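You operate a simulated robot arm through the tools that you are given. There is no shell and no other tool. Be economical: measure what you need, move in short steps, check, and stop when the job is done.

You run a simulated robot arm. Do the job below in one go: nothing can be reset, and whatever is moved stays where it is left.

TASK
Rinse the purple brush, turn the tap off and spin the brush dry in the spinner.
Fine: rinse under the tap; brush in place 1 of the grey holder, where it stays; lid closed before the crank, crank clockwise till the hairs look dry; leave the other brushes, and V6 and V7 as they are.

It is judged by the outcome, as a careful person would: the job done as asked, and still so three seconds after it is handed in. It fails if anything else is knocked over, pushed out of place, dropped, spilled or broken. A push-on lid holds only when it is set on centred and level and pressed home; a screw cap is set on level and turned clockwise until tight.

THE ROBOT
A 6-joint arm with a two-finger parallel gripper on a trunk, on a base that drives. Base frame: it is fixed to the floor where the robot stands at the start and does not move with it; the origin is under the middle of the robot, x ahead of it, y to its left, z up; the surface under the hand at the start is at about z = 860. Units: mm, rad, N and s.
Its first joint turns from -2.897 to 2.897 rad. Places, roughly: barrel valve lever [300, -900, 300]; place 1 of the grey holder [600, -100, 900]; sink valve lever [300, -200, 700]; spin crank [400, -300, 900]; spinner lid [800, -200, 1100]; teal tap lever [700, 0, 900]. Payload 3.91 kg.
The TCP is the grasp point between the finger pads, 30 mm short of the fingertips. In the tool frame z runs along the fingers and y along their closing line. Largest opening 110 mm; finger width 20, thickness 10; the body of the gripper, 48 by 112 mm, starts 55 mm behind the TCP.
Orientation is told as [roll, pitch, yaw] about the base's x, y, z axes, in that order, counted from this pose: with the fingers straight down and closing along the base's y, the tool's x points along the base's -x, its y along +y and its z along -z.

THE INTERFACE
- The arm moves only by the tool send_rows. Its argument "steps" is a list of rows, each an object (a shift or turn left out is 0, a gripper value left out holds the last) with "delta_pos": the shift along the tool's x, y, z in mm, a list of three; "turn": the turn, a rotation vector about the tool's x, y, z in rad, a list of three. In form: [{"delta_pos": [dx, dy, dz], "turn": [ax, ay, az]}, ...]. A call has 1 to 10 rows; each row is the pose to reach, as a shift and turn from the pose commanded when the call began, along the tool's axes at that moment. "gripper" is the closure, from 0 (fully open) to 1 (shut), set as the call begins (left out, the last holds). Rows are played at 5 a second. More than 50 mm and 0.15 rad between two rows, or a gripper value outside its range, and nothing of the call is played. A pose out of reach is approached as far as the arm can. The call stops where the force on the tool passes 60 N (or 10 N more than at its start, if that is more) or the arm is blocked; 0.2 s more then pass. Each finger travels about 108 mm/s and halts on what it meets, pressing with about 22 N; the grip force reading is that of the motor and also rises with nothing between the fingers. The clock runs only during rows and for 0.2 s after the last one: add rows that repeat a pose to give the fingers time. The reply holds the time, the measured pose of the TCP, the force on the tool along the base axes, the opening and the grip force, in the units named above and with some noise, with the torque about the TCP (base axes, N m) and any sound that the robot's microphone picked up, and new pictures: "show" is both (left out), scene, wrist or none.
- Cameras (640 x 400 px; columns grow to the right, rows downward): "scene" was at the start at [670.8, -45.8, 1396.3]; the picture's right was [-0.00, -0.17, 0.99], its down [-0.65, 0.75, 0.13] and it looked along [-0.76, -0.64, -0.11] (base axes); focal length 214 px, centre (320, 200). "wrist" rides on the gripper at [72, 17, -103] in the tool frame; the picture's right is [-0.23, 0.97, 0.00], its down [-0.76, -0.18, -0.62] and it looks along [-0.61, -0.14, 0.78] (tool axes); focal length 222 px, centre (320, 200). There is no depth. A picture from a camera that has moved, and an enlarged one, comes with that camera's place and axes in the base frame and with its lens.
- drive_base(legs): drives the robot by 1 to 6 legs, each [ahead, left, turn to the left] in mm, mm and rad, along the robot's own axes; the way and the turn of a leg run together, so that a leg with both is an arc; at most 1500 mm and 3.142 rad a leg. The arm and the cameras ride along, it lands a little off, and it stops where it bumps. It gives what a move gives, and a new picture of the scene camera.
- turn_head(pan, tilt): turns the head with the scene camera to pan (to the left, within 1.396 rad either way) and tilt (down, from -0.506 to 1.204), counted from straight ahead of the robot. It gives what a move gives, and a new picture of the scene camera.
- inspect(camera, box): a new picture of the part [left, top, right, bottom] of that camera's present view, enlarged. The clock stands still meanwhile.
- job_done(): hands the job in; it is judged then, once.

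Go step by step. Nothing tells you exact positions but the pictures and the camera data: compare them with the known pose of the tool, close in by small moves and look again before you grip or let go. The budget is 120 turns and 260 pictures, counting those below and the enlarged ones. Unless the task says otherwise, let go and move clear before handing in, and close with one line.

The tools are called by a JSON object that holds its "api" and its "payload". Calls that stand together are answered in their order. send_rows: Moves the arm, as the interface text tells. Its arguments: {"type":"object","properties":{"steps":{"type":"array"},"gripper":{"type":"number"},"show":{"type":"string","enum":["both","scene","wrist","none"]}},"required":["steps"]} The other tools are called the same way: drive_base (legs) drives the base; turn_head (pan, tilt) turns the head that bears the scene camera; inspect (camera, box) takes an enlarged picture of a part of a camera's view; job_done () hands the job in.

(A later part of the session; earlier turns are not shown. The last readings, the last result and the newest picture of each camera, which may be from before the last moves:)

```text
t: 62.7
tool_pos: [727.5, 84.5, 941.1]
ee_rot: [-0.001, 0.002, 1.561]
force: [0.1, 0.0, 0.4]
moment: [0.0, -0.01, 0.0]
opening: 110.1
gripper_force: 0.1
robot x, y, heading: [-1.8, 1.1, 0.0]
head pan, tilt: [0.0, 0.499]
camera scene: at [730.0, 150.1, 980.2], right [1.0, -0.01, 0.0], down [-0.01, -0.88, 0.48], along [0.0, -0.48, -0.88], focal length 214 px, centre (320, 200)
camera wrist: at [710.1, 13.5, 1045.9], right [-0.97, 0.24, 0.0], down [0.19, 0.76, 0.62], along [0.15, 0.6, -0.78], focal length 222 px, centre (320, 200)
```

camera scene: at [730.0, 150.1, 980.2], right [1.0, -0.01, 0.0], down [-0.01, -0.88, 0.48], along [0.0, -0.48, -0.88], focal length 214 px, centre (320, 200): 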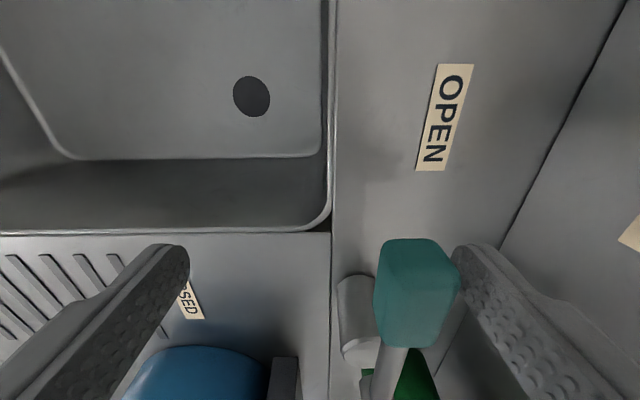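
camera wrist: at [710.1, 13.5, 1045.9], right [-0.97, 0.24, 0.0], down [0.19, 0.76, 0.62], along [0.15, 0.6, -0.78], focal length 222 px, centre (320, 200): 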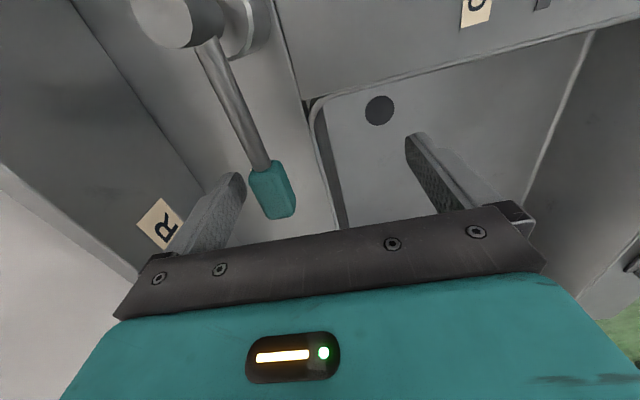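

The knob is between the fingers; I sweep it back toward CLOSED.

{"api": "send_rows", "payload": {"steps": [{"delta_pos": [0, 22, 0]}, {"delta_pos": [0, 45, 0]}, {"delta_pos": [10, 64, 0]}, {"delta_pos": [21, 81, 0]}, {"delta_pos": [34, 92, 0]}, {"delta_pos": [48, 100, 0]}, {"delta_pos": [60, 104, 0]}, {"delta_pos": [66, 104, 0]}]}}

```text
t: 64.5
tool_pos: [624.0, 22.7, 943.2]
ee_rot: [0.0, 0.001, 1.56]
force: [0.9, 1.7, 1.2]
moment: [-0.04, 0.0, 0.1]
opening: 110.1
gripper_force: 0.1
robot x, y, heading: [1.1, 0.6, -0.005]
head pan, tilt: [0.0, 0.499]
camera scene: at [627.3, 85.8, 980.8], right [1.0, -0.01, 0.0], down [-0.01, -0.88, 0.48], along [-0.01, -0.48, -0.88], focal length 214 px, centre (320, 200)
camera wrist: at [607.6, -50.7, 1046.6], right [-0.97, 0.24, 0.0], down [0.19, 0.76, 0.62], along [0.15, 0.6, -0.78], focal length 222 px, centre (320, 200)
```

scene: 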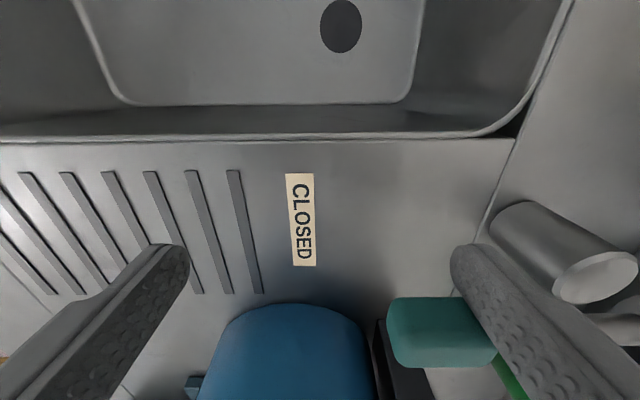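
wrist: 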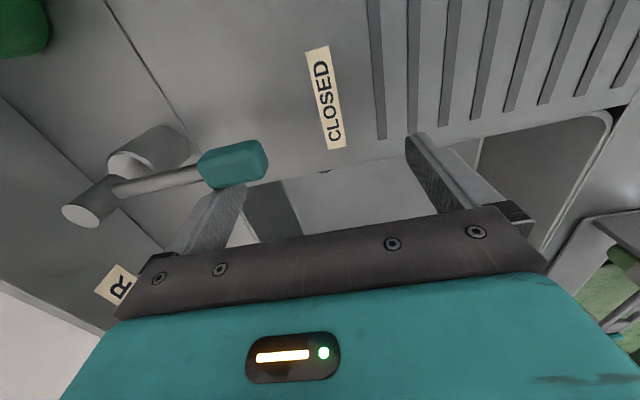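

The lever is nearly at CLOSED but I felt no stop; I press a little more to -y.

{"api": "send_rows", "payload": {"steps": [{"delta_pos": [4, 0, 0]}, {"delta_pos": [8, 0, 0]}, {"delta_pos": [12, 0, 0]}], "show": "none"}}

```text
t: 65.3
tool_pos: [623.2, 20.4, 941.9]
ee_rot: [-0.001, -0.001, 1.571]
force: [2.1, 20.5, -0.6]
moment: [0.0, 0.06, 1.28]
opening: 109.8
gripper_force: 0.1
robot x, y, heading: [-0.6, -0.6, 0.007]
head pan, tilt: [0.0, 0.499]
stopped in row 3: the force on the tool passed its limit at 65 N (the readings are from after the stop); the commanded pose is now the measured one
```

That is the CLOSED stop. I back off, rise, and check that the water stopped.

{"api": "send_rows", "payload": {"steps": [{"delta_pos": [-20, 0, 0]}, {"delta_pos": [-30, 10, -40]}, {"delta_pos": [-30, 20, -85]}, {"delta_pos": [-30, 30, -130]}, {"delta_pos": [-30, 40, -175]}, {"delta_pos": [-30, 50, -220]}, {"delta_pos": [-30, 60, -265]}, {"delta_pos": [-30, 70, -305]}], "show": "scene"}}

{"api": "turn_head", "payload": {"pan": 0, "tilt": -0.4}}

```text
t: 67.1
tool_pos: [553.6, 50.1, 1247.0]
ee_rot: [0.004, 0.0, 1.566]
force: [-0.1, -0.1, -0.2]
moment: [0.01, 0.02, 0.0]
opening: 109.8
gripper_force: 0.1
robot x, y, heading: [0.5, -0.9, -0.001]
head pan, tilt: [0.0, 0.499]
camera scene: at [556.4, 113.6, 1286.9], right [1.0, 0.0, 0.0], down [0.0, -0.88, 0.48], along [0.0, -0.48, -0.88], focal length 214 px, centre (320, 200)
```

scene: 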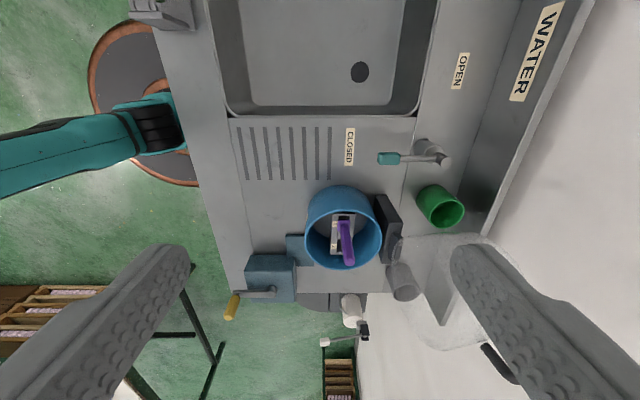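

```text
t: 68.3
tool_pos: [553.2, 48.9, 1248.1]
ee_rot: [0.001, -0.001, 1.567]
force: [-0.6, 0.1, -0.1]
moment: [0.0, 0.02, -0.03]
opening: 110.0
gripper_force: 0.1
robot x, y, heading: [0.0, 3.0, 0.002]
head pan, tilt: [0.0, -0.4]
camera scene: at [556.6, 192.7, 1304.2], right [1.0, 0.0, 0.0], down [0.0, -0.92, -0.39], along [0.0, 0.39, -0.92], focal length 214 px, centre (320, 200)
```

scene: 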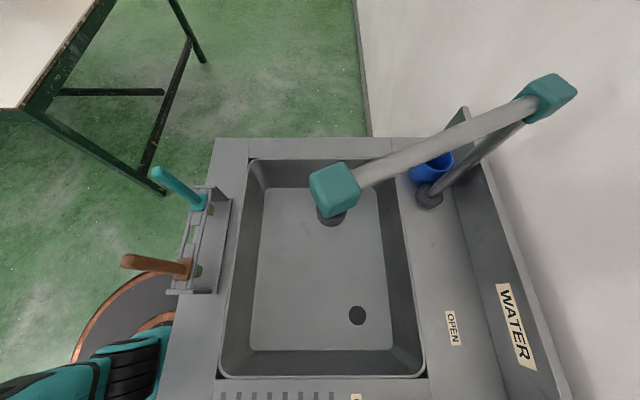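

Water is off. Now I study the lid in side profile: I move to about (650, 60, 1100) and tilt the head to look along -y.

{"api": "send_rows", "payload": {"steps": [{"delta_pos": [-10, -30, 30]}, {"delta_pos": [-10, -60, 60]}, {"delta_pos": [-10, -97, 90]}, {"delta_pos": [-10, -97, 130]}], "gripper": 0.6, "show": "none"}}

{"api": "turn_head", "payload": {"pan": -0.6, "tilt": 0.8}}

{"api": "turn_head", "payload": {"pan": -0.3, "tilt": 0.55}}

```text
t: 69.3
tool_pos: [649.9, 58.9, 1116.1]
ee_rot: [0.0, 0.001, 1.567]
force: [0.2, 0.2, -0.1]
moment: [0.03, 0.0, 0.03]
opening: 44.1
gripper_force: 0.0
robot x, y, heading: [2.1, 2.4, 0.001]
head pan, tilt: [0.0, -0.4]
```

```text
t: 70.7
tool_pos: [649.7, 59.9, 1118.1]
ee_rot: [0.001, -0.001, 1.568]
force: [0.5, 1.0, 1.5]
moment: [-0.01, -0.01, -0.01]
opening: 44.0
gripper_force: 0.1
robot x, y, heading: [-2.2, 0.4, 0.0]
head pan, tilt: [-0.6, 0.799]
camera scene: at [698.1, 98.0, 1180.5], right [0.83, 0.0, 0.56], down [-0.41, -0.7, 0.59], along [0.39, -0.72, -0.58], focal length 214 px, centre (320, 200)
```

scene: 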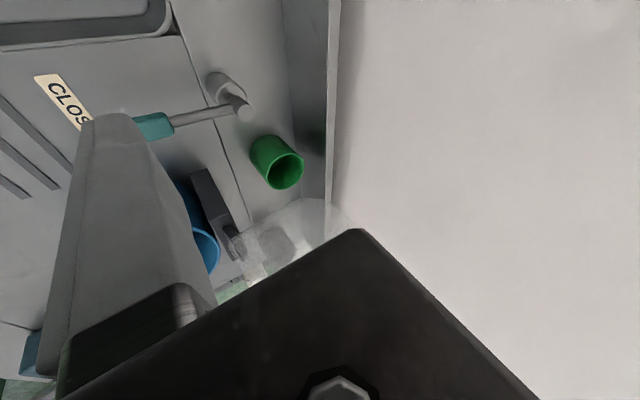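

```text
t: 71.5
tool_pos: [648.7, 60.5, 1117.4]
ee_rot: [0.0, 0.0, 1.567]
force: [0.2, -0.2, 0.5]
moment: [-0.02, -0.03, -0.03]
opening: 44.0
gripper_force: 0.0
robot x, y, heading: [0.9, 3.5, 0.003]
head pan, tilt: [-0.3, 0.55]
camera scene: at [679.2, 119.4, 1161.4], right [0.96, 0.0, 0.3], down [-0.16, -0.85, 0.5], along [0.25, -0.52, -0.81], focal length 214 px, centre (320, 200)
```

scene: 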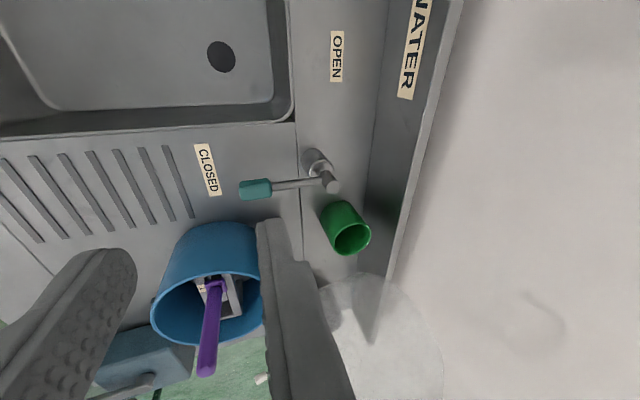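

The fingers obstruct this view. I turn the hand back to yaw 0, where panning gives a clear sideways view.

{"api": "send_rows", "payload": {"steps": [{"turn": [0, 0, 0.14]}, {"turn": [0, 0, 0.28]}, {"turn": [0, 0, 0.42]}, {"turn": [0, 0, 0.56]}, {"turn": [0, 0, 0.7]}, {"turn": [0, 0, 0.84]}, {"turn": [0, 0, 0.98]}, {"turn": [0, 0, 1.12]}, {"turn": [0, 0, 1.26]}, {"turn": [0, 0, 1.4]}], "show": "none"}}

{"api": "send_rows", "payload": {"steps": [{"turn": [0, 0, 0.08]}, {"turn": [0, 0, 0.165]}, {"turn": [0, 0, 0.165]}], "show": "none"}}

{"api": "turn_head", "payload": {"pan": -1.1, "tilt": 0.0}}

{"api": "turn_head", "payload": {"pan": -1.35, "tilt": 0.0}}

```text
t: 73.7
tool_pos: [650.2, 57.6, 1116.9]
ee_rot: [0.002, 0.001, 0.165]
force: [-0.6, -0.5, 0.8]
moment: [0.02, 0.02, 0.06]
opening: 44.1
gripper_force: 0.1
robot x, y, heading: [-0.9, 3.2, -0.001]
head pan, tilt: [-0.3, 0.55]
```

```text
t: 74.5
tool_pos: [651.5, 57.3, 1117.0]
ee_rot: [0.001, 0.001, 0.001]
force: [0.1, 0.1, -0.6]
moment: [0.0, 0.0, -0.01]
opening: 43.7
gripper_force: 0.0
robot x, y, heading: [-0.2, 0.4, 0.004]
head pan, tilt: [-0.3, 0.55]
```

```text
t: 75.6
tool_pos: [651.1, 57.6, 1118.0]
ee_rot: [-0.001, -0.001, 0.005]
force: [-0.4, 0.3, -0.4]
moment: [0.04, 0.03, 0.01]
opening: 44.0
gripper_force: 0.1
robot x, y, heading: [-3.2, 0.1, 0.0]
head pan, tilt: [-1.1, 0.0]
camera scene: at [763.6, -22.4, 1206.7], right [0.0, -0.46, 0.89], down [-1.0, 0.0, 0.0], along [0.0, -0.89, -0.46], focal length 214 px, centre (320, 200)
```

scene: 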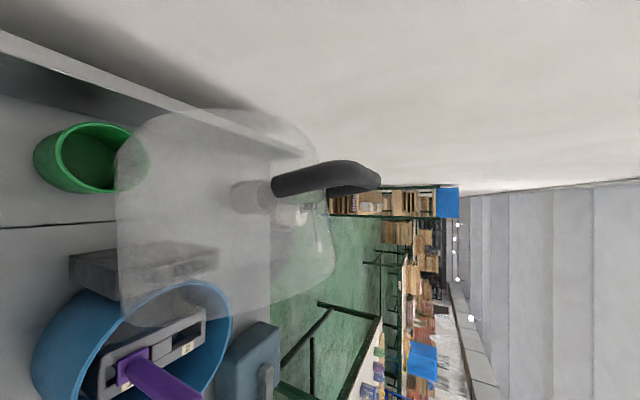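

```text
t: 76.4
tool_pos: [652.0, 57.5, 1118.3]
ee_rot: [-0.001, 0.001, 0.003]
force: [-0.7, 0.0, -0.3]
moment: [0.01, 0.03, -0.01]
opening: 44.3
gripper_force: 0.0
robot x, y, heading: [0.5, -4.2, 0.003]
head pan, tilt: [-1.349, 0.0]
camera scene: at [763.7, -30.0, 1227.8], right [0.0, -0.22, 0.98], down [-1.0, 0.0, 0.0], along [0.0, -0.98, -0.22], focal length 214 px, centre (320, 200)
```

scene: 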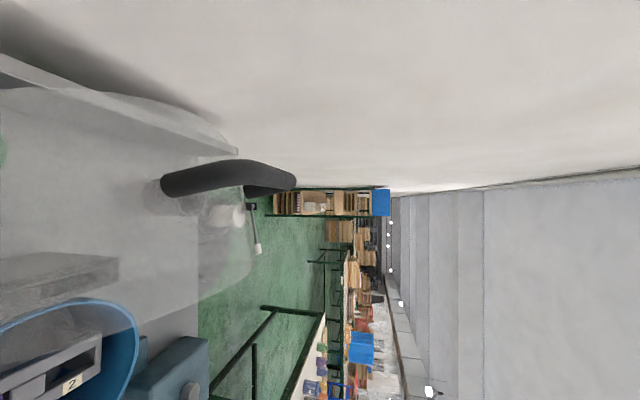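

Clear now: the lid is hinged at the back and leans back; its pull handle (a U with its bar along y) sticks up at the lid's free edge, bar near (778, -153, 1195). I enlarge for detail.

{"api": "inspect", "payload": {"camera": "scene", "box": [0, 60, 320, 260]}}

{"api": "turn_head", "payload": {"pan": -0.7, "tilt": -0.2}}

{"api": "inspect", "payload": {"camera": "scene", "box": [80, 60, 560, 360]}}

```text
2.00 times, centred on (160, 160) of scene
camera zoom: at [763.7, -30.0, 1227.8], right [0.0, -0.22, 0.98], down [-1.0, 0.0, 0.0], along [0.0, -0.98, -0.22], focal length 429 px, centre (640, 280)
```

zoom: 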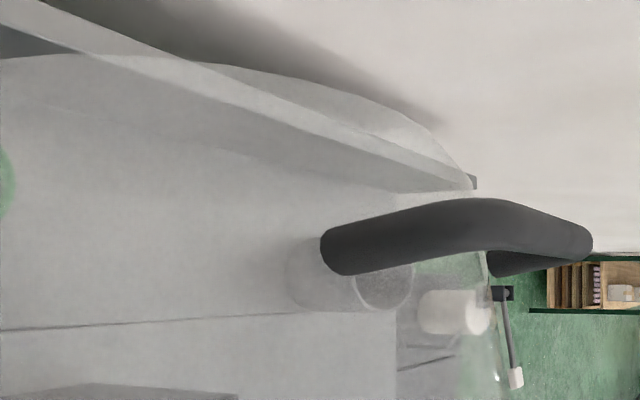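

```text
t: 77.4
tool_pos: [650.5, 58.4, 1118.7]
ee_rot: [-0.001, 0.001, 0.004]
force: [0.3, -0.5, 0.0]
moment: [0.01, 0.0, -0.01]
opening: 43.7
gripper_force: 0.0
robot x, y, heading: [-1.9, -0.9, 0.006]
head pan, tilt: [-0.7, -0.201]
camera scene: at [781.0, 4.2, 1184.1], right [0.0, -0.76, 0.64], down [-0.98, -0.13, -0.15], along [0.2, -0.63, -0.75], focal length 214 px, centre (320, 200)
```

scene: 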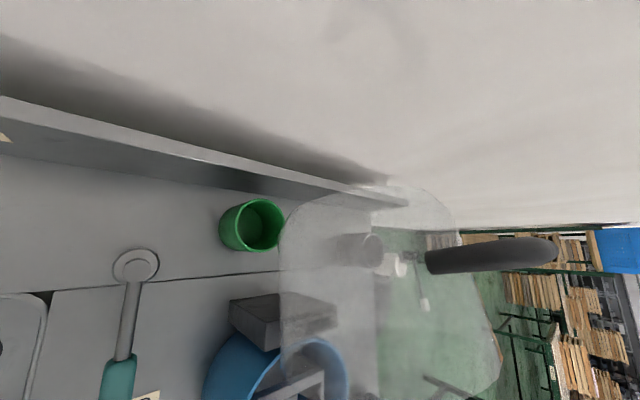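

```text
1.33 times, centred on (320, 210) of scene
camera zoom: at [781.0, 4.2, 1184.1], right [0.0, -0.76, 0.64], down [-0.98, -0.13, -0.15], along [0.2, -0.63, -0.75], focal length 286 px, centre (320, 187)
```

zoom: 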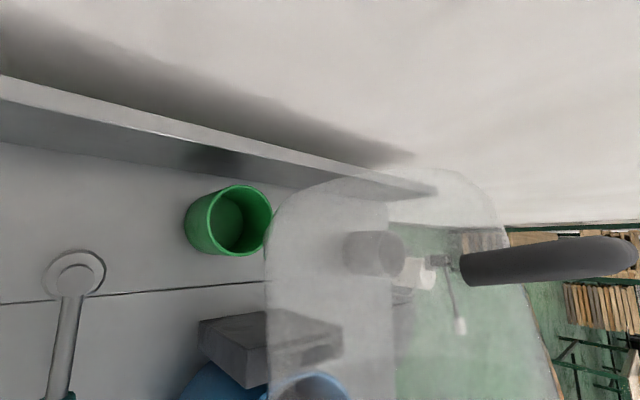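

Handle bar: centre about (780, -153, 1171), running along y, ~11 mm thick; hinge about (695, 985). I'll grip the bar with fingers closing along x and swing it through the arc. First rise and turn to yaw 90°.

{"api": "send_rows", "payload": {"steps": [{"delta_pos": [0, 0, -45], "turn": [0, 0, 0]}, {"delta_pos": [0, 0, -90], "turn": [0, 0, -0.14]}, {"delta_pos": [0, 0, -135], "turn": [0, 0, -0.28]}, {"delta_pos": [0, 0, -165], "turn": [0, 0, -0.42]}, {"delta_pos": [0, 0, -165], "turn": [0, 0, -0.56]}, {"delta_pos": [0, 0, -165], "turn": [0, 0, -0.7]}, {"delta_pos": [0, 0, -165], "turn": [0, 0, -0.84]}, {"delta_pos": [0, 0, -165], "turn": [0, 0, -0.98]}, {"delta_pos": [0, 0, -165], "turn": [0, 0, -1.12]}, {"delta_pos": [0, 0, -165], "turn": [0, 0, -1.26]}], "gripper": 0.45, "show": "none"}}

{"api": "send_rows", "payload": {"steps": [{"turn": [0, 0, -0.14]}, {"turn": [0, 0, -0.28]}, {"turn": [0, 0, -0.31]}, {"turn": [0, 0, -0.31]}], "show": "none"}}

{"api": "turn_head", "payload": {"pan": 0, "tilt": 0.5}}

```text
t: 79.6
tool_pos: [651.2, 57.1, 1282.7]
ee_rot: [0.0, 0.0, 1.265]
force: [1.2, 0.0, 0.2]
moment: [0.0, 0.02, 0.01]
opening: 60.4
gripper_force: 0.1
robot x, y, heading: [0.7, -2.6, 0.003]
head pan, tilt: [-0.7, -0.201]
```

```text
t: 80.6
tool_pos: [652.1, 57.0, 1281.8]
ee_rot: [0.0, 0.0, 1.574]
force: [0.1, -0.6, -0.4]
moment: [-0.01, -0.01, -0.01]
opening: 60.5
gripper_force: 0.1
robot x, y, heading: [-3.1, 0.1, 0.007]
head pan, tilt: [-0.7, -0.201]
```

```text
t: 81.7
tool_pos: [650.9, 58.5, 1282.7]
ee_rot: [0.002, 0.0, 1.572]
force: [0.0, 0.4, -0.4]
moment: [-0.01, -0.03, -0.01]
opening: 60.6
gripper_force: 0.0
robot x, y, heading: [-2.2, -2.6, 0.005]
head pan, tilt: [0.0, 0.499]
camera scene: at [653.5, 121.4, 1321.5], right [1.0, 0.0, 0.0], down [0.0, -0.88, 0.48], along [0.0, -0.48, -0.88], focal length 214 px, centre (320, 200)
```

scene: 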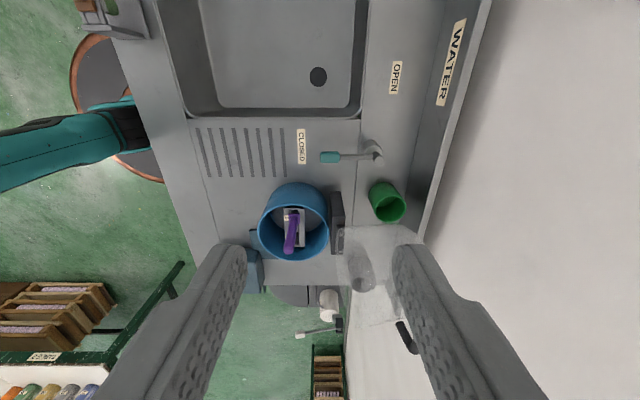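

Now move above the handle bar.

{"api": "send_rows", "payload": {"steps": [{"delta_pos": [35, -22, 0]}, {"delta_pos": [70, -44, 0]}, {"delta_pos": [105, -66, 0]}, {"delta_pos": [140, -88, 0]}, {"delta_pos": [175, -110, 0]}, {"delta_pos": [211, -129, 0]}, {"delta_pos": [211, -129, 20]}]}}

{"api": "turn_head", "payload": {"pan": 0, "tilt": 0.8}}

```text
t: 83.3
tool_pos: [773.9, -150.3, 1248.2]
ee_rot: [-0.003, 0.001, 1.571]
force: [0.1, 0.3, 0.3]
moment: [-0.03, 0.0, 0.01]
opening: 60.5
gripper_force: 0.1
out of reach, approached as far as the arm can: row 3, 4, 5, 6, 7
robot x, y, heading: [0.5, 2.4, 0.004]
head pan, tilt: [0.0, 0.499]
camera scene: at [776.2, -86.6, 1287.2], right [1.0, 0.0, 0.0], down [0.0, -0.88, 0.48], along [0.0, -0.48, -0.88], focal length 214 px, centre (320, 200)
camera wrist: at [757.8, -223.5, 1352.6], right [-0.97, 0.23, 0.0], down [0.17, 0.76, 0.62], along [0.14, 0.61, -0.78], focal length 222 px, centre (320, 200)
```

scene: 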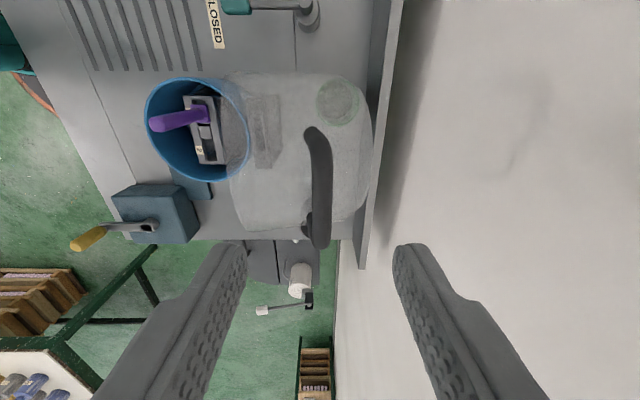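
wrist: 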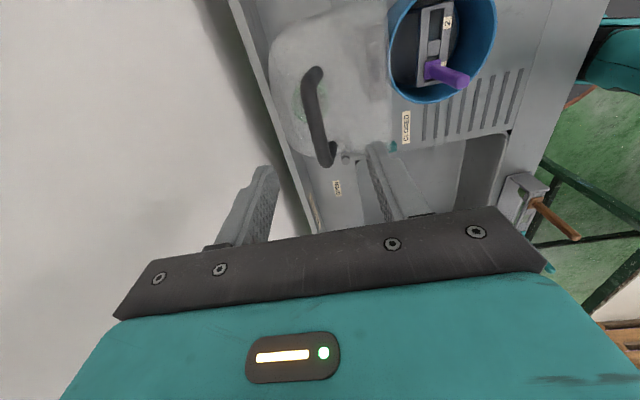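

```text
t: 84.1
tool_pos: [773.9, -150.4, 1248.4]
ee_rot: [-0.004, -0.001, 1.571]
force: [-0.5, 0.8, 0.0]
moment: [-0.03, 0.0, -0.01]
opening: 60.5
gripper_force: 0.1
robot x, y, heading: [-0.7, 1.7, 0.007]
head pan, tilt: [0.0, 0.799]
camera scene: at [776.1, -112.2, 1297.5], right [1.0, 0.0, 0.0], down [0.0, -0.7, 0.72], along [0.0, -0.72, -0.7], focal length 214 px, centre (320, 200)
```

scene: 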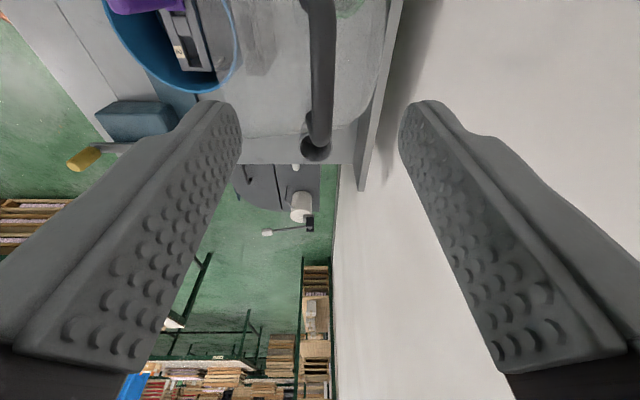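

The bar is centred between the fingers (x≈775, y -112…-190, z≈1155). I lower around it.

{"api": "send_rows", "payload": {"steps": [{"delta_pos": [0, 0, 30]}, {"delta_pos": [0, 0, 60]}, {"delta_pos": [0, 0, 85]}]}}

```text
t: 85.0
tool_pos: [771.9, -151.9, 1173.0]
ee_rot: [-0.015, 0.004, 1.572]
force: [6.1, -1.1, 22.3]
moment: [-0.14, 0.66, 0.07]
opening: 57.1
gripper_force: 0.1
robot x, y, heading: [-1.3, 3.1, 0.004]
head pan, tilt: [0.0, 0.799]
stopped in row 3: the force on the tool passed its limit at 76 N (the readings are from after the stop); the commanded pose is now the measured one
camera scene: at [773.9, -112.7, 1222.0], right [1.0, 0.0, 0.01], down [-0.01, -0.69, 0.72], along [0.01, -0.72, -0.69], focal length 214 px, centre (320, 200)
camera wrist: at [755.0, -223.5, 1277.2], right [-0.97, 0.23, -0.01], down [0.17, 0.76, 0.62], along [0.15, 0.6, -0.78], focal length 222 px, centre (320, 200)
```

scene: 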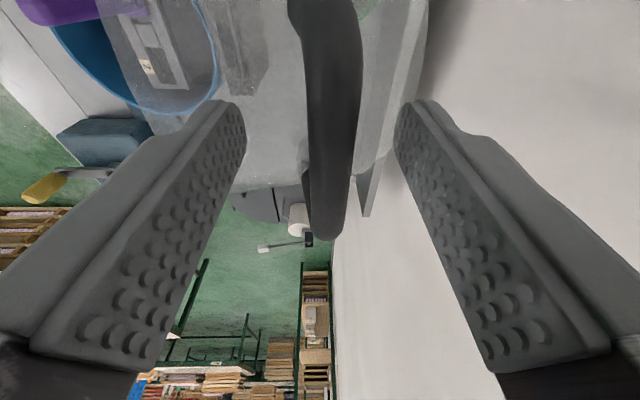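
wrist: 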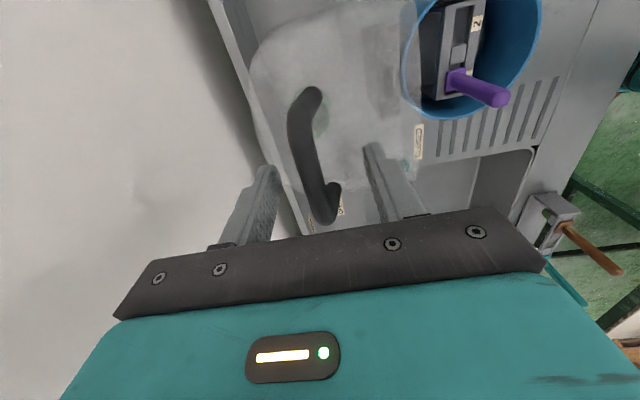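

The -x fingertip touched the lid's front wall — so the lid is a deep cover opened ~107° with its handle on the front wall now facing up. The bar is at z≈1165, within the pads. I lift 5 mm and close on the bar.

{"api": "send_rows", "payload": {"steps": [{"delta_pos": [0, -4, -6]}, {"delta_pos": [0, -4, -6]}], "show": "none"}}

{"api": "send_rows", "payload": {"steps": [{"delta_pos": [0, 0, 0]}, {"delta_pos": [0, 0, 0]}, {"delta_pos": [0, 0, 0]}, {"delta_pos": [0, 0, 0]}], "gripper": 1}}

```text
t: 85.6
tool_pos: [777.3, -151.1, 1176.6]
ee_rot: [-0.009, 0.003, 1.574]
force: [0.5, 0.0, 0.1]
moment: [-0.03, -0.02, 0.01]
opening: 60.4
gripper_force: 0.1
robot x, y, heading: [0.5, 1.3, 0.006]
head pan, tilt: [0.0, 0.799]
```

```text
t: 86.6
tool_pos: [774.8, -152.5, 1178.0]
ee_rot: [-0.009, 0.002, 1.572]
force: [-28.3, 2.7, -16.2]
moment: [0.15, 0.24, -0.22]
opening: 12.6
gripper_force: 44.7
robot x, y, heading: [-1.1, 1.0, 0.005]
head pan, tilt: [0.0, 0.799]
camera scene: at [777.8, -113.2, 1226.3], right [1.0, 0.0, 0.01], down [-0.01, -0.7, 0.72], along [0.01, -0.72, -0.7], focal length 214 px, centre (320, 200)
camera wrist: at [759.1, -224.1, 1281.4], right [-0.97, 0.23, -0.01], down [0.17, 0.76, 0.62], along [0.15, 0.61, -0.78], focal length 222 px, centre (320, 200)
```

scene: 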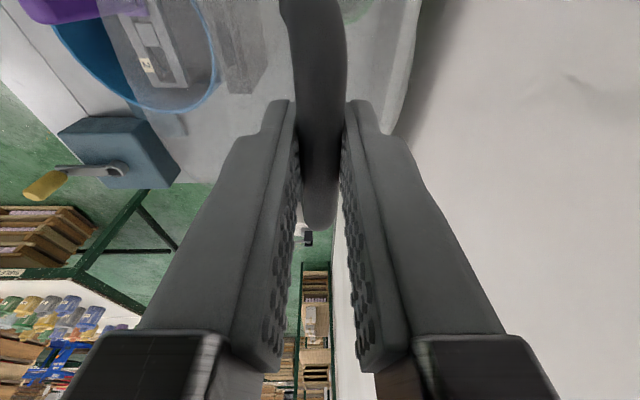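
wrist: 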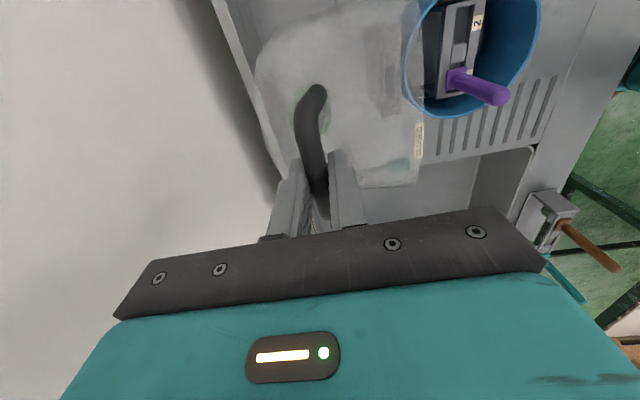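

Bar gripped (12.6 mm). I start the arc with a small 10° motion to feel the hinge.

{"api": "send_rows", "payload": {"steps": [{"delta_pos": [0, 8, -3.3]}, {"delta_pos": [0, 16, -6.3]}, {"delta_pos": [0, 24, -8.8]}, {"delta_pos": [0, 32, -11]}], "show": "wrist"}}

```text
t: 87.6
tool_pos: [744.4, -151.9, 1188.6]
ee_rot: [-0.011, 0.002, 1.573]
force: [3.8, 0.5, 9.0]
moment: [0.11, -0.02, -0.08]
opening: 12.6
gripper_force: 45.3
robot x, y, heading: [-0.5, -0.4, 0.003]
head pan, tilt: [0.0, 0.799]
camera wrist: at [727.5, -224.0, 1292.9], right [-0.97, 0.23, -0.01], down [0.17, 0.76, 0.62], along [0.15, 0.61, -0.78], focal length 222 px, centre (320, 200)
```

wrist: 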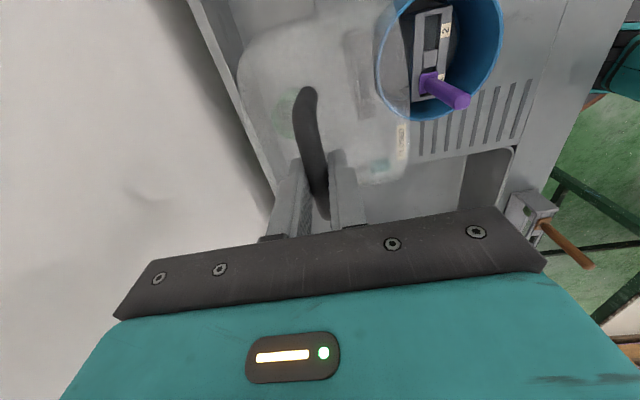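

Low forces; the hinge estimate fits. I continue over the top.

{"api": "send_rows", "payload": {"steps": [{"delta_pos": [0, 16.9, -3.5]}, {"delta_pos": [0, 34, -5.4]}, {"delta_pos": [0, 51.1, -5.9]}, {"delta_pos": [0, 68.3, -4.8]}, {"delta_pos": [0, 85.3, -2.3]}, {"delta_pos": [0, 102, 1.7]}, {"delta_pos": [0, 118.3, 7.2]}, {"delta_pos": [0, 134.1, 14]}]}}

```text
t: 89.4
tool_pos: [607.4, -151.4, 1172.9]
ee_rot: [-0.01, 0.001, 1.57]
force: [-11.4, -3.9, 26.7]
moment: [-0.35, 0.06, 0.49]
opening: 12.8
gripper_force: 45.0
robot x, y, heading: [-1.0, -2.7, 0.007]
head pan, tilt: [0.0, 0.799]
camera scene: at [609.9, -112.9, 1222.2], right [1.0, 0.0, 0.01], down [-0.01, -0.7, 0.72], along [0.01, -0.72, -0.7], focal length 214 px, centre (320, 200)
camera wrist: at [591.1, -223.8, 1277.3], right [-0.97, 0.23, -0.01], down [0.17, 0.76, 0.62], along [0.15, 0.61, -0.78], focal length 222 px, centre (320, 200)
```

scene: 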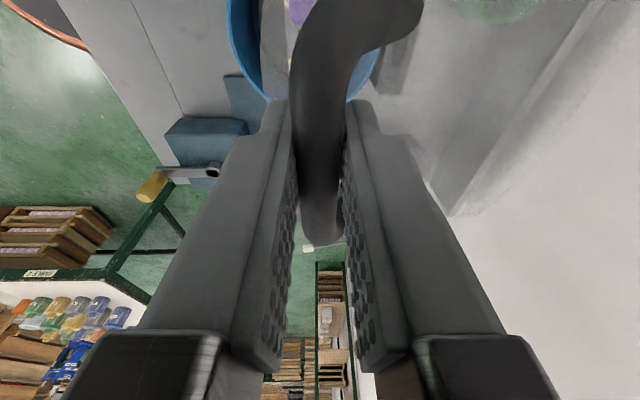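
wrist: 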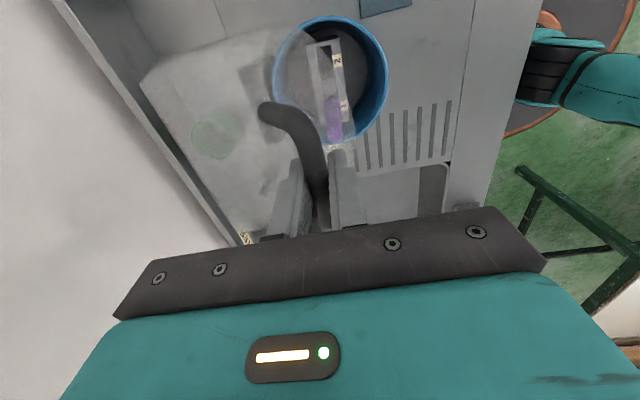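

The lid is past vertical and swinging over. An upward force of 27 N says the true arc is a little higher; I ease up 6 mm and read.

{"api": "send_rows", "payload": {"steps": [{"delta_pos": [0, 0, -3]}, {"delta_pos": [0, 0, -6]}], "show": "none"}}

```text
t: 90.0
tool_pos: [612.4, -150.9, 1174.9]
ee_rot: [-0.006, 0.0, 1.571]
force: [11.2, 1.7, -29.1]
moment: [-0.04, -0.01, 0.59]
opening: 13.0
gripper_force: 45.3
robot x, y, heading: [-5.0, 0.4, 0.005]
head pan, tilt: [0.0, 0.799]
```

The neutral point is within 1–2 mm of my arc. I continue, now tilting the hand back progressively so its body clears the lid top.

{"api": "send_rows", "payload": {"steps": [{"delta_pos": [0, 16.1, 12.2], "turn": [0.087, 0, 0]}, {"delta_pos": [0, 31.5, 21.9], "turn": [0.174, 0, 0]}, {"delta_pos": [0, 45.9, 32.8], "turn": [0.261, 0, 0]}], "show": "wrist"}}

```text
t: 90.8
tool_pos: [562.4, -151.1, 1149.5]
ee_rot: [-0.275, 0.003, 1.57]
force: [-17.0, -3.2, 22.1]
moment: [-0.16, 0.05, 0.42]
opening: 12.6
gripper_force: 45.0
robot x, y, heading: [3.4, -1.2, 0.001]
head pan, tilt: [0.0, 0.799]
camera wrist: at [520.0, -223.8, 1244.3], right [-0.94, 0.23, -0.27], down [0.0, 0.76, 0.65], along [0.35, 0.6, -0.72], focal length 222 px, centre (320, 200)
```

wrist: 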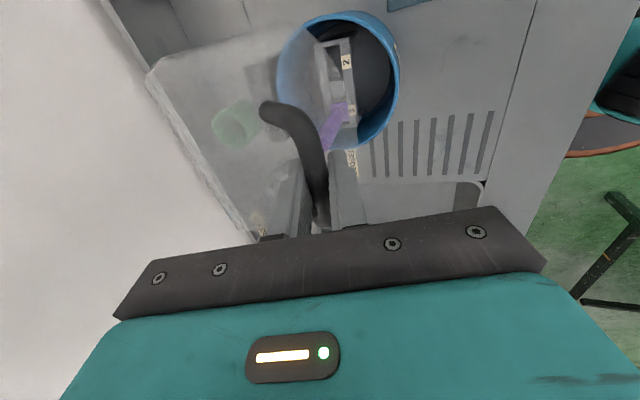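

Radially outward push again, so I enlarge the radius by ~6 mm and go on.

{"api": "send_rows", "payload": {"steps": [{"delta_pos": [0, 19.8, 5.1], "turn": [0.087, 0, 0]}, {"delta_pos": [0, 35.7, 14.9], "turn": [0.174, 0, 0]}, {"delta_pos": [0, 50.5, 26.3], "turn": [0.261, 0, 0]}, {"delta_pos": [0, 64.4, 38.8], "turn": [0.349, 0, 0]}], "show": "both"}}

```text
t: 91.8
tool_pos: [510.8, -151.8, 1092.3]
ee_rot: [-0.622, 0.005, 1.571]
force: [-29.2, 12.0, 16.4]
moment: [-0.42, 0.2, 0.2]
opening: 12.3
gripper_force: 44.4
robot x, y, heading: [-1.3, 0.5, 0.005]
head pan, tilt: [0.0, 0.799]
camera scene: at [485.5, -113.1, 1131.7], right [0.81, 0.0, 0.58], down [-0.42, -0.7, 0.58], along [0.41, -0.72, -0.56], focal length 214 px, centre (320, 200)
camera wrist: at [439.1, -224.1, 1167.1], right [-0.79, 0.22, -0.57], down [-0.22, 0.76, 0.61], along [0.57, 0.61, -0.55], focal length 222 px, centre (320, 200)
```

scene: 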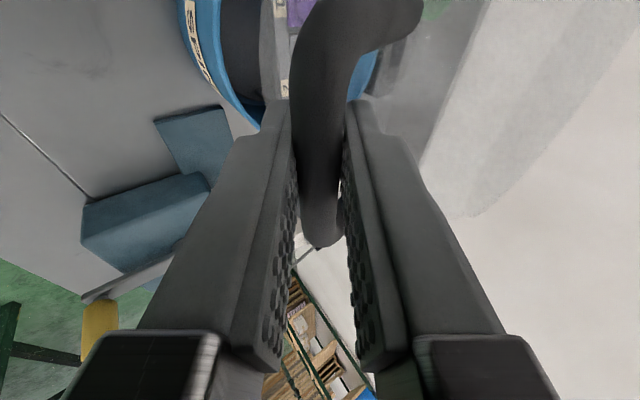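
wrist: 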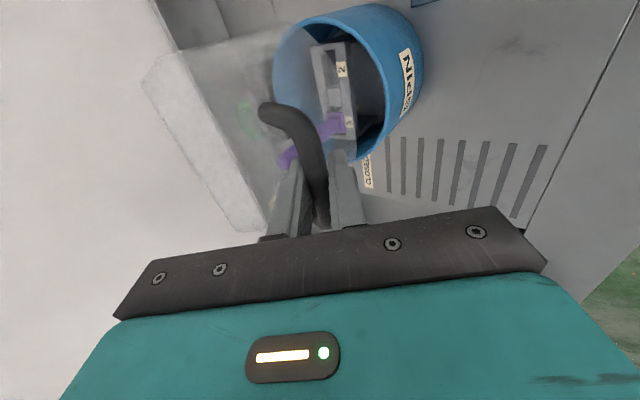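

Same outward tendency; a bit more radius for the next two steps.

{"api": "send_rows", "payload": {"steps": [{"delta_pos": [0, 19.6, 3.4], "turn": [0.087, 0, 0]}, {"delta_pos": [0, 35.9, 13.6], "turn": [0.174, 0, 0]}], "show": "scene"}}

```text
t: 92.4
tool_pos: [493.7, -151.8, 1058.0]
ee_rot: [-0.792, 0.002, 1.572]
force: [23.5, 11.7, -10.5]
moment: [-0.06, 0.02, 0.41]
opening: 12.3
gripper_force: 44.8
robot x, y, heading: [0.5, 2.6, 0.001]
head pan, tilt: [0.0, 0.799]
camera scene: at [460.9, -113.4, 1092.3], right [0.7, 0.0, 0.71], down [-0.51, -0.7, 0.5], along [0.5, -0.72, -0.49], focal length 214 px, centre (320, 200)
```

scene: 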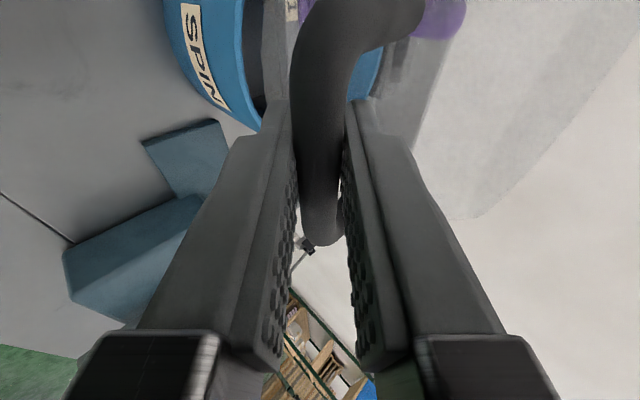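

Now slightly too far out; R≈206 fits. Continue down with small steps.

{"api": "send_rows", "payload": {"steps": [{"delta_pos": [0, 15.5, 11.3], "turn": [0.087, 0, 0]}, {"delta_pos": [0, 28.4, 19.2], "turn": [0.157, 0, 0]}], "show": "wrist"}}

```text
t: 93.0
tool_pos: [482.9, -152.1, 1030.5]
ee_rot: [-0.959, 0.005, 1.571]
force: [3.2, 12.2, 46.2]
moment: [-0.28, -0.11, 0.21]
opening: 12.5
gripper_force: 45.1
robot x, y, heading: [-3.2, -0.8, 0.005]
head pan, tilt: [0.0, 0.799]
camera wrist: at [391.2, -224.4, 1076.4], right [-0.56, 0.22, -0.8], down [-0.41, 0.76, 0.5], along [0.72, 0.6, -0.34], focal length 222 px, centre (320, 200)
```

wrist: 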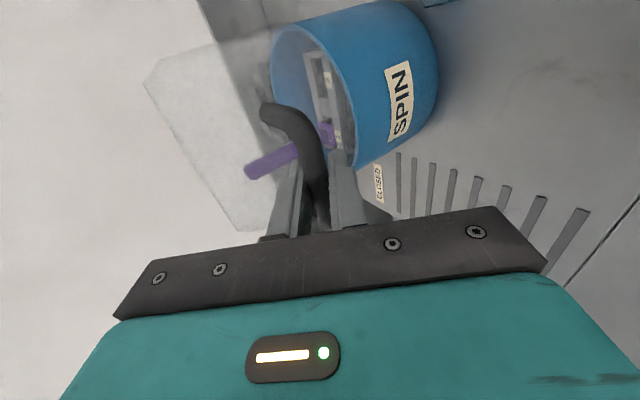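

A 46 N upward force: the lid may have seated. I look closer.

{"api": "inspect", "payload": {"camera": "wrist", "box": [130, 0, 450, 240]}}

{"api": "turn_head", "payload": {"pan": 0, "tilt": 0.2}}

```text
1.67 times, centred on (290, 120) of wrist
camera zoom: at [391.2, -224.4, 1076.4], right [-0.56, 0.22, -0.8], down [-0.41, 0.76, 0.5], along [0.72, 0.6, -0.34], focal length 370 px, centre (370, 333)
```

zoom: 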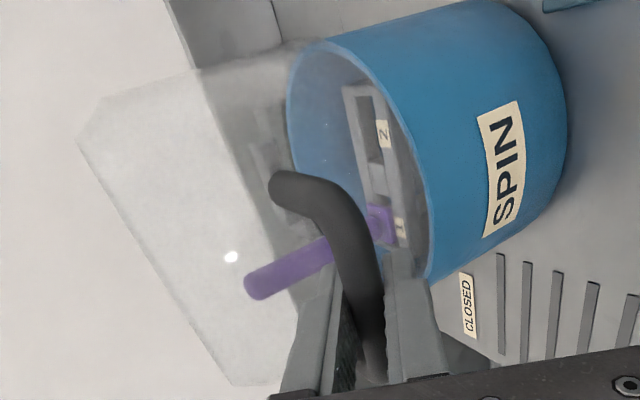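

```text
t: 94.0
tool_pos: [483.9, -153.3, 1028.2]
ee_rot: [-0.957, 0.005, 1.572]
force: [4.1, 7.3, 71.7]
moment: [-0.64, -0.24, -0.15]
opening: 12.6
gripper_force: 44.8
robot x, y, heading: [3.5, 3.4, 0.003]
head pan, tilt: [0.0, 0.201]
camera scene: at [456.9, -60.2, 1049.6], right [0.58, 0.0, 0.82], down [-0.16, -0.98, 0.12], along [0.8, -0.2, -0.56], focal length 214 px, centre (320, 200)
```

scene: 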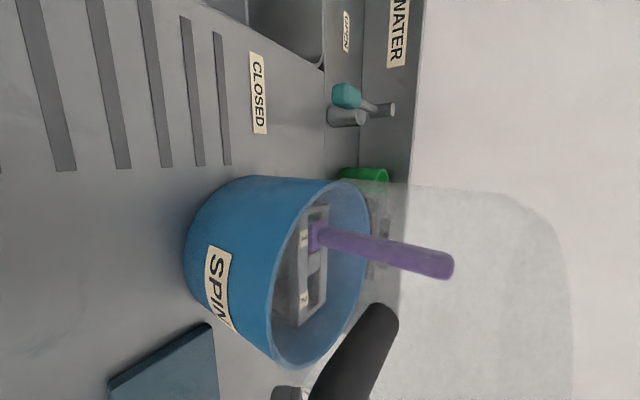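

The lid sits down on the tub rim and is pressed with ~70 N. I ease the pressure, open the fingers a little and withdraw along the tool axis.

{"api": "send_rows", "payload": {"steps": [{"delta_pos": [0, -1.6, -1.2]}, {"delta_pos": [0, -2.4, -1.8]}], "show": "none"}}

{"api": "send_rows", "payload": {"steps": [{"delta_pos": [0, 0, 0]}, {"delta_pos": [0, 0, 0]}, {"delta_pos": [0, 0, 0]}], "gripper": 0.72, "show": "both"}}

```text
t: 94.6
tool_pos: [483.4, -152.3, 1029.4]
ee_rot: [-0.953, 0.003, 1.573]
force: [11.3, 7.3, 53.0]
moment: [-0.72, -0.04, -0.28]
opening: 12.2
gripper_force: 44.7
robot x, y, heading: [0.5, -0.4, 0.002]
head pan, tilt: [0.0, 0.201]
```

```text
t: 95.4
tool_pos: [484.8, -152.6, 1028.6]
ee_rot: [-0.953, 0.002, 1.572]
force: [-39.4, 6.7, 4.2]
moment: [0.11, 0.7, 0.44]
opening: 21.5
gripper_force: 0.0
robot x, y, heading: [0.5, 4.1, 0.008]
head pan, tilt: [0.0, 0.201]
camera scene: at [455.4, -60.3, 1049.1], right [0.58, 0.0, 0.81], down [-0.16, -0.98, 0.12], along [0.8, -0.2, -0.57], focal length 214 px, centre (320, 200)
camera wrist: at [390.3, -225.0, 1075.3], right [-0.57, 0.22, -0.79], down [-0.41, 0.76, 0.5], along [0.72, 0.61, -0.34], focal length 222 px, centre (320, 200)
```

scene: 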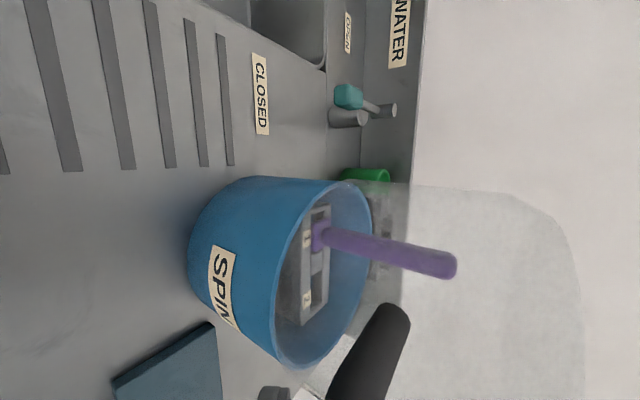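
wrist: 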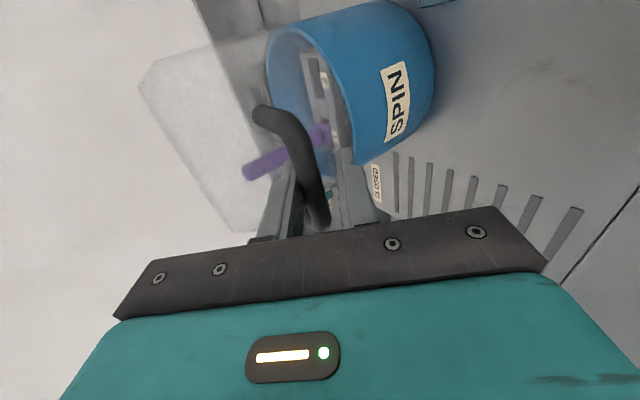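

A fingertip presses against the lid wall; I withdraw straight back along the tool axis.

{"api": "send_rows", "payload": {"steps": [{"delta_pos": [0, 0, -8]}, {"delta_pos": [0, 0, -18]}, {"delta_pos": [0, 0, -30]}, {"delta_pos": [0, 0, -45]}, {"delta_pos": [0, 0, -65]}, {"delta_pos": [0, 0, -90]}], "show": "both"}}

```text
t: 96.8
tool_pos: [411.5, -152.9, 1080.3]
ee_rot: [-0.952, 0.003, 1.573]
force: [0.2, -0.1, -0.2]
moment: [-0.01, -0.03, 0.01]
opening: 30.9
gripper_force: 0.1
robot x, y, heading: [-1.8, -0.2, 0.008]
head pan, tilt: [0.0, 0.201]
camera scene: at [384.4, -60.1, 1102.1], right [0.58, 0.0, 0.81], down [-0.16, -0.98, 0.12], along [0.8, -0.2, -0.57], focal length 214 px, centre (320, 200)
camera wrist: at [319.2, -224.8, 1128.4], right [-0.57, 0.22, -0.79], down [-0.41, 0.76, 0.5], along [0.72, 0.61, -0.34], focal length 222 px, centre (320, 200)
```

scene: 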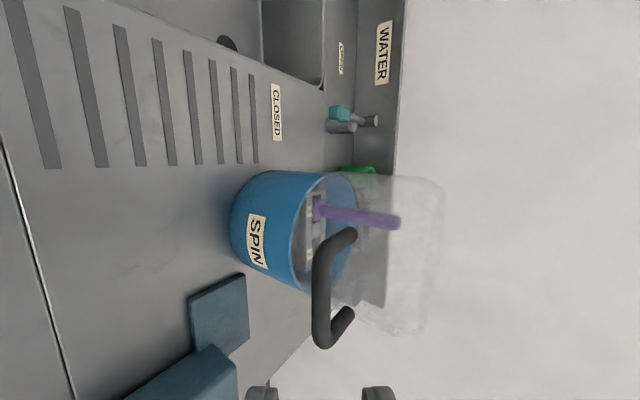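
wrist: 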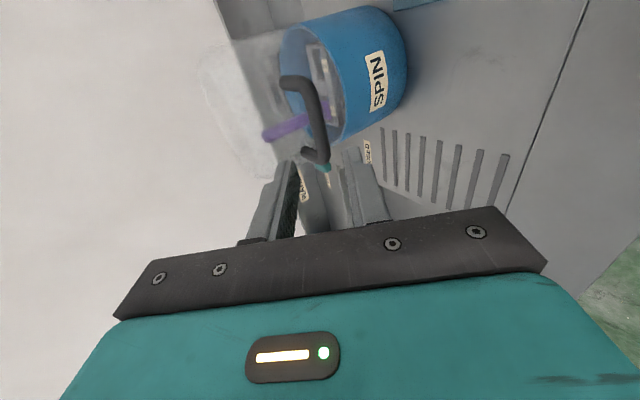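

The hand is clear and the lid stays down. I check the seam closely.

{"api": "inspect", "payload": {"camera": "scene", "box": [220, 150, 460, 350]}}

```text
2.00 times, centred on (340, 250) of scene
camera zoom: at [384.4, -60.1, 1102.1], right [0.58, 0.0, 0.81], down [-0.16, -0.98, 0.12], along [0.8, -0.2, -0.57], focal length 429 px, centre (280, 100)
```

zoom: 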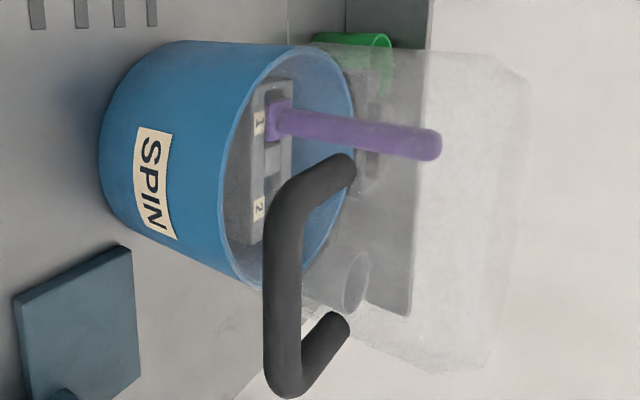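

The lid is level on the rim. Next the crank: I back off, bring the hand upright and inspect it.

{"api": "send_rows", "payload": {"steps": [{"delta_pos": [0, 0, -30], "turn": [-0.14, 0, 0]}, {"delta_pos": [0, 0, -60], "turn": [-0.28, 0, 0]}, {"delta_pos": [0, 0, -90], "turn": [-0.42, 0, 0]}, {"delta_pos": [0, -20, -110], "turn": [-0.56, 0, 0]}, {"delta_pos": [0, -40, -120], "turn": [-0.7, 0, 0]}, {"delta_pos": [0, -60, -120], "turn": [-0.84, 0, 0]}, {"delta_pos": [0, -80, -120], "turn": [-0.953, 0, 0]}], "show": "none"}}

{"api": "turn_head", "payload": {"pan": 0, "tilt": 0.6}}

```text
t: 98.4
tool_pos: [360.0, -151.4, 1215.9]
ee_rot: [0.001, 0.003, 1.57]
force: [-1.6, -1.1, 0.9]
moment: [-0.04, -0.07, -0.02]
opening: 30.9
gripper_force: 0.1
robot x, y, heading: [0.2, -0.8, 0.004]
head pan, tilt: [0.0, 0.201]
```

```text
t: 99.3
tool_pos: [359.3, -151.9, 1215.2]
ee_rot: [0.002, 0.003, 1.573]
force: [-0.4, 0.0, -0.3]
moment: [0.03, 0.02, -0.02]
opening: 30.8
gripper_force: 0.1
robot x, y, heading: [-3.0, 1.1, 0.002]
head pan, tilt: [0.0, 0.6]
camera scene: at [362.4, -96.2, 1256.2], right [1.0, 0.0, 0.0], down [0.0, -0.82, 0.57], along [0.0, -0.57, -0.82], focal length 214 px, centre (320, 200)
```

scene: 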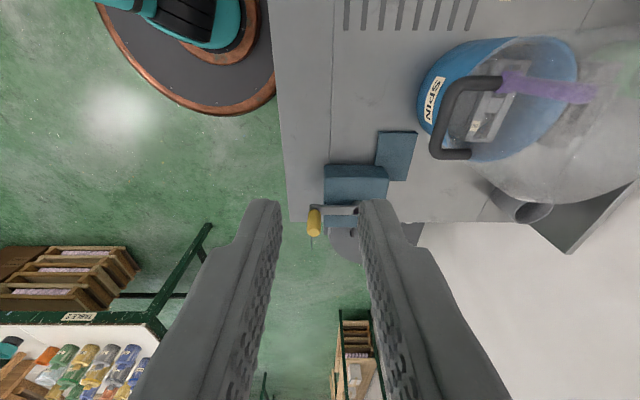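

{"api": "inspect", "payload": {"camera": "scene", "box": [280, 150, 440, 260]}}

{"api": "turn_head", "payload": {"pan": 0.5, "tilt": 0.4}}

```text
3.64 times, centred on (360, 205) of scene
camera zoom: at [362.4, -96.2, 1256.2], right [1.0, 0.0, 0.0], down [0.0, -0.82, 0.57], along [0.0, -0.57, -0.82], focal length 780 px, centre (174, 182)
```

zoom: 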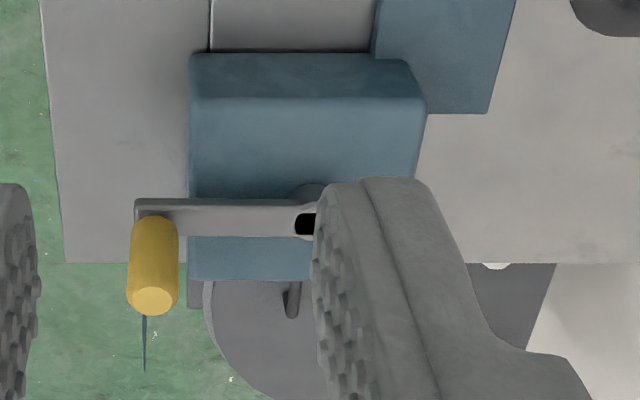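

```text
t: 100.2
tool_pos: [360.0, -152.3, 1215.6]
ee_rot: [0.0, 0.003, 1.573]
force: [-0.2, 0.5, -0.1]
moment: [-0.04, 0.02, 0.03]
opening: 31.1
gripper_force: 0.0
robot x, y, heading: [0.7, 1.2, -0.002]
head pan, tilt: [0.499, 0.4]
camera scene: at [318.1, -78.1, 1263.2], right [0.88, 0.0, -0.48], down [0.19, -0.92, 0.34], along [-0.44, -0.39, -0.81], focal length 214 px, centre (320, 200)
```

scene: 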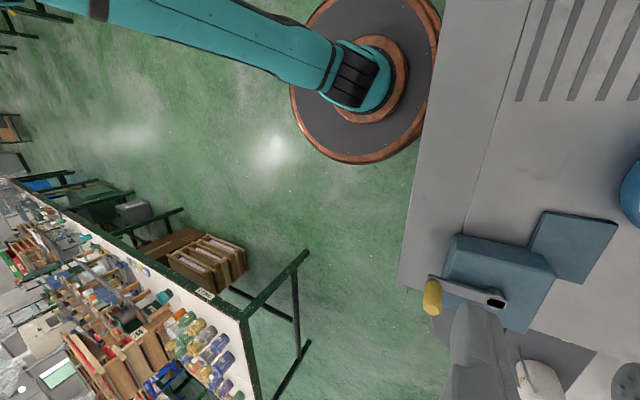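

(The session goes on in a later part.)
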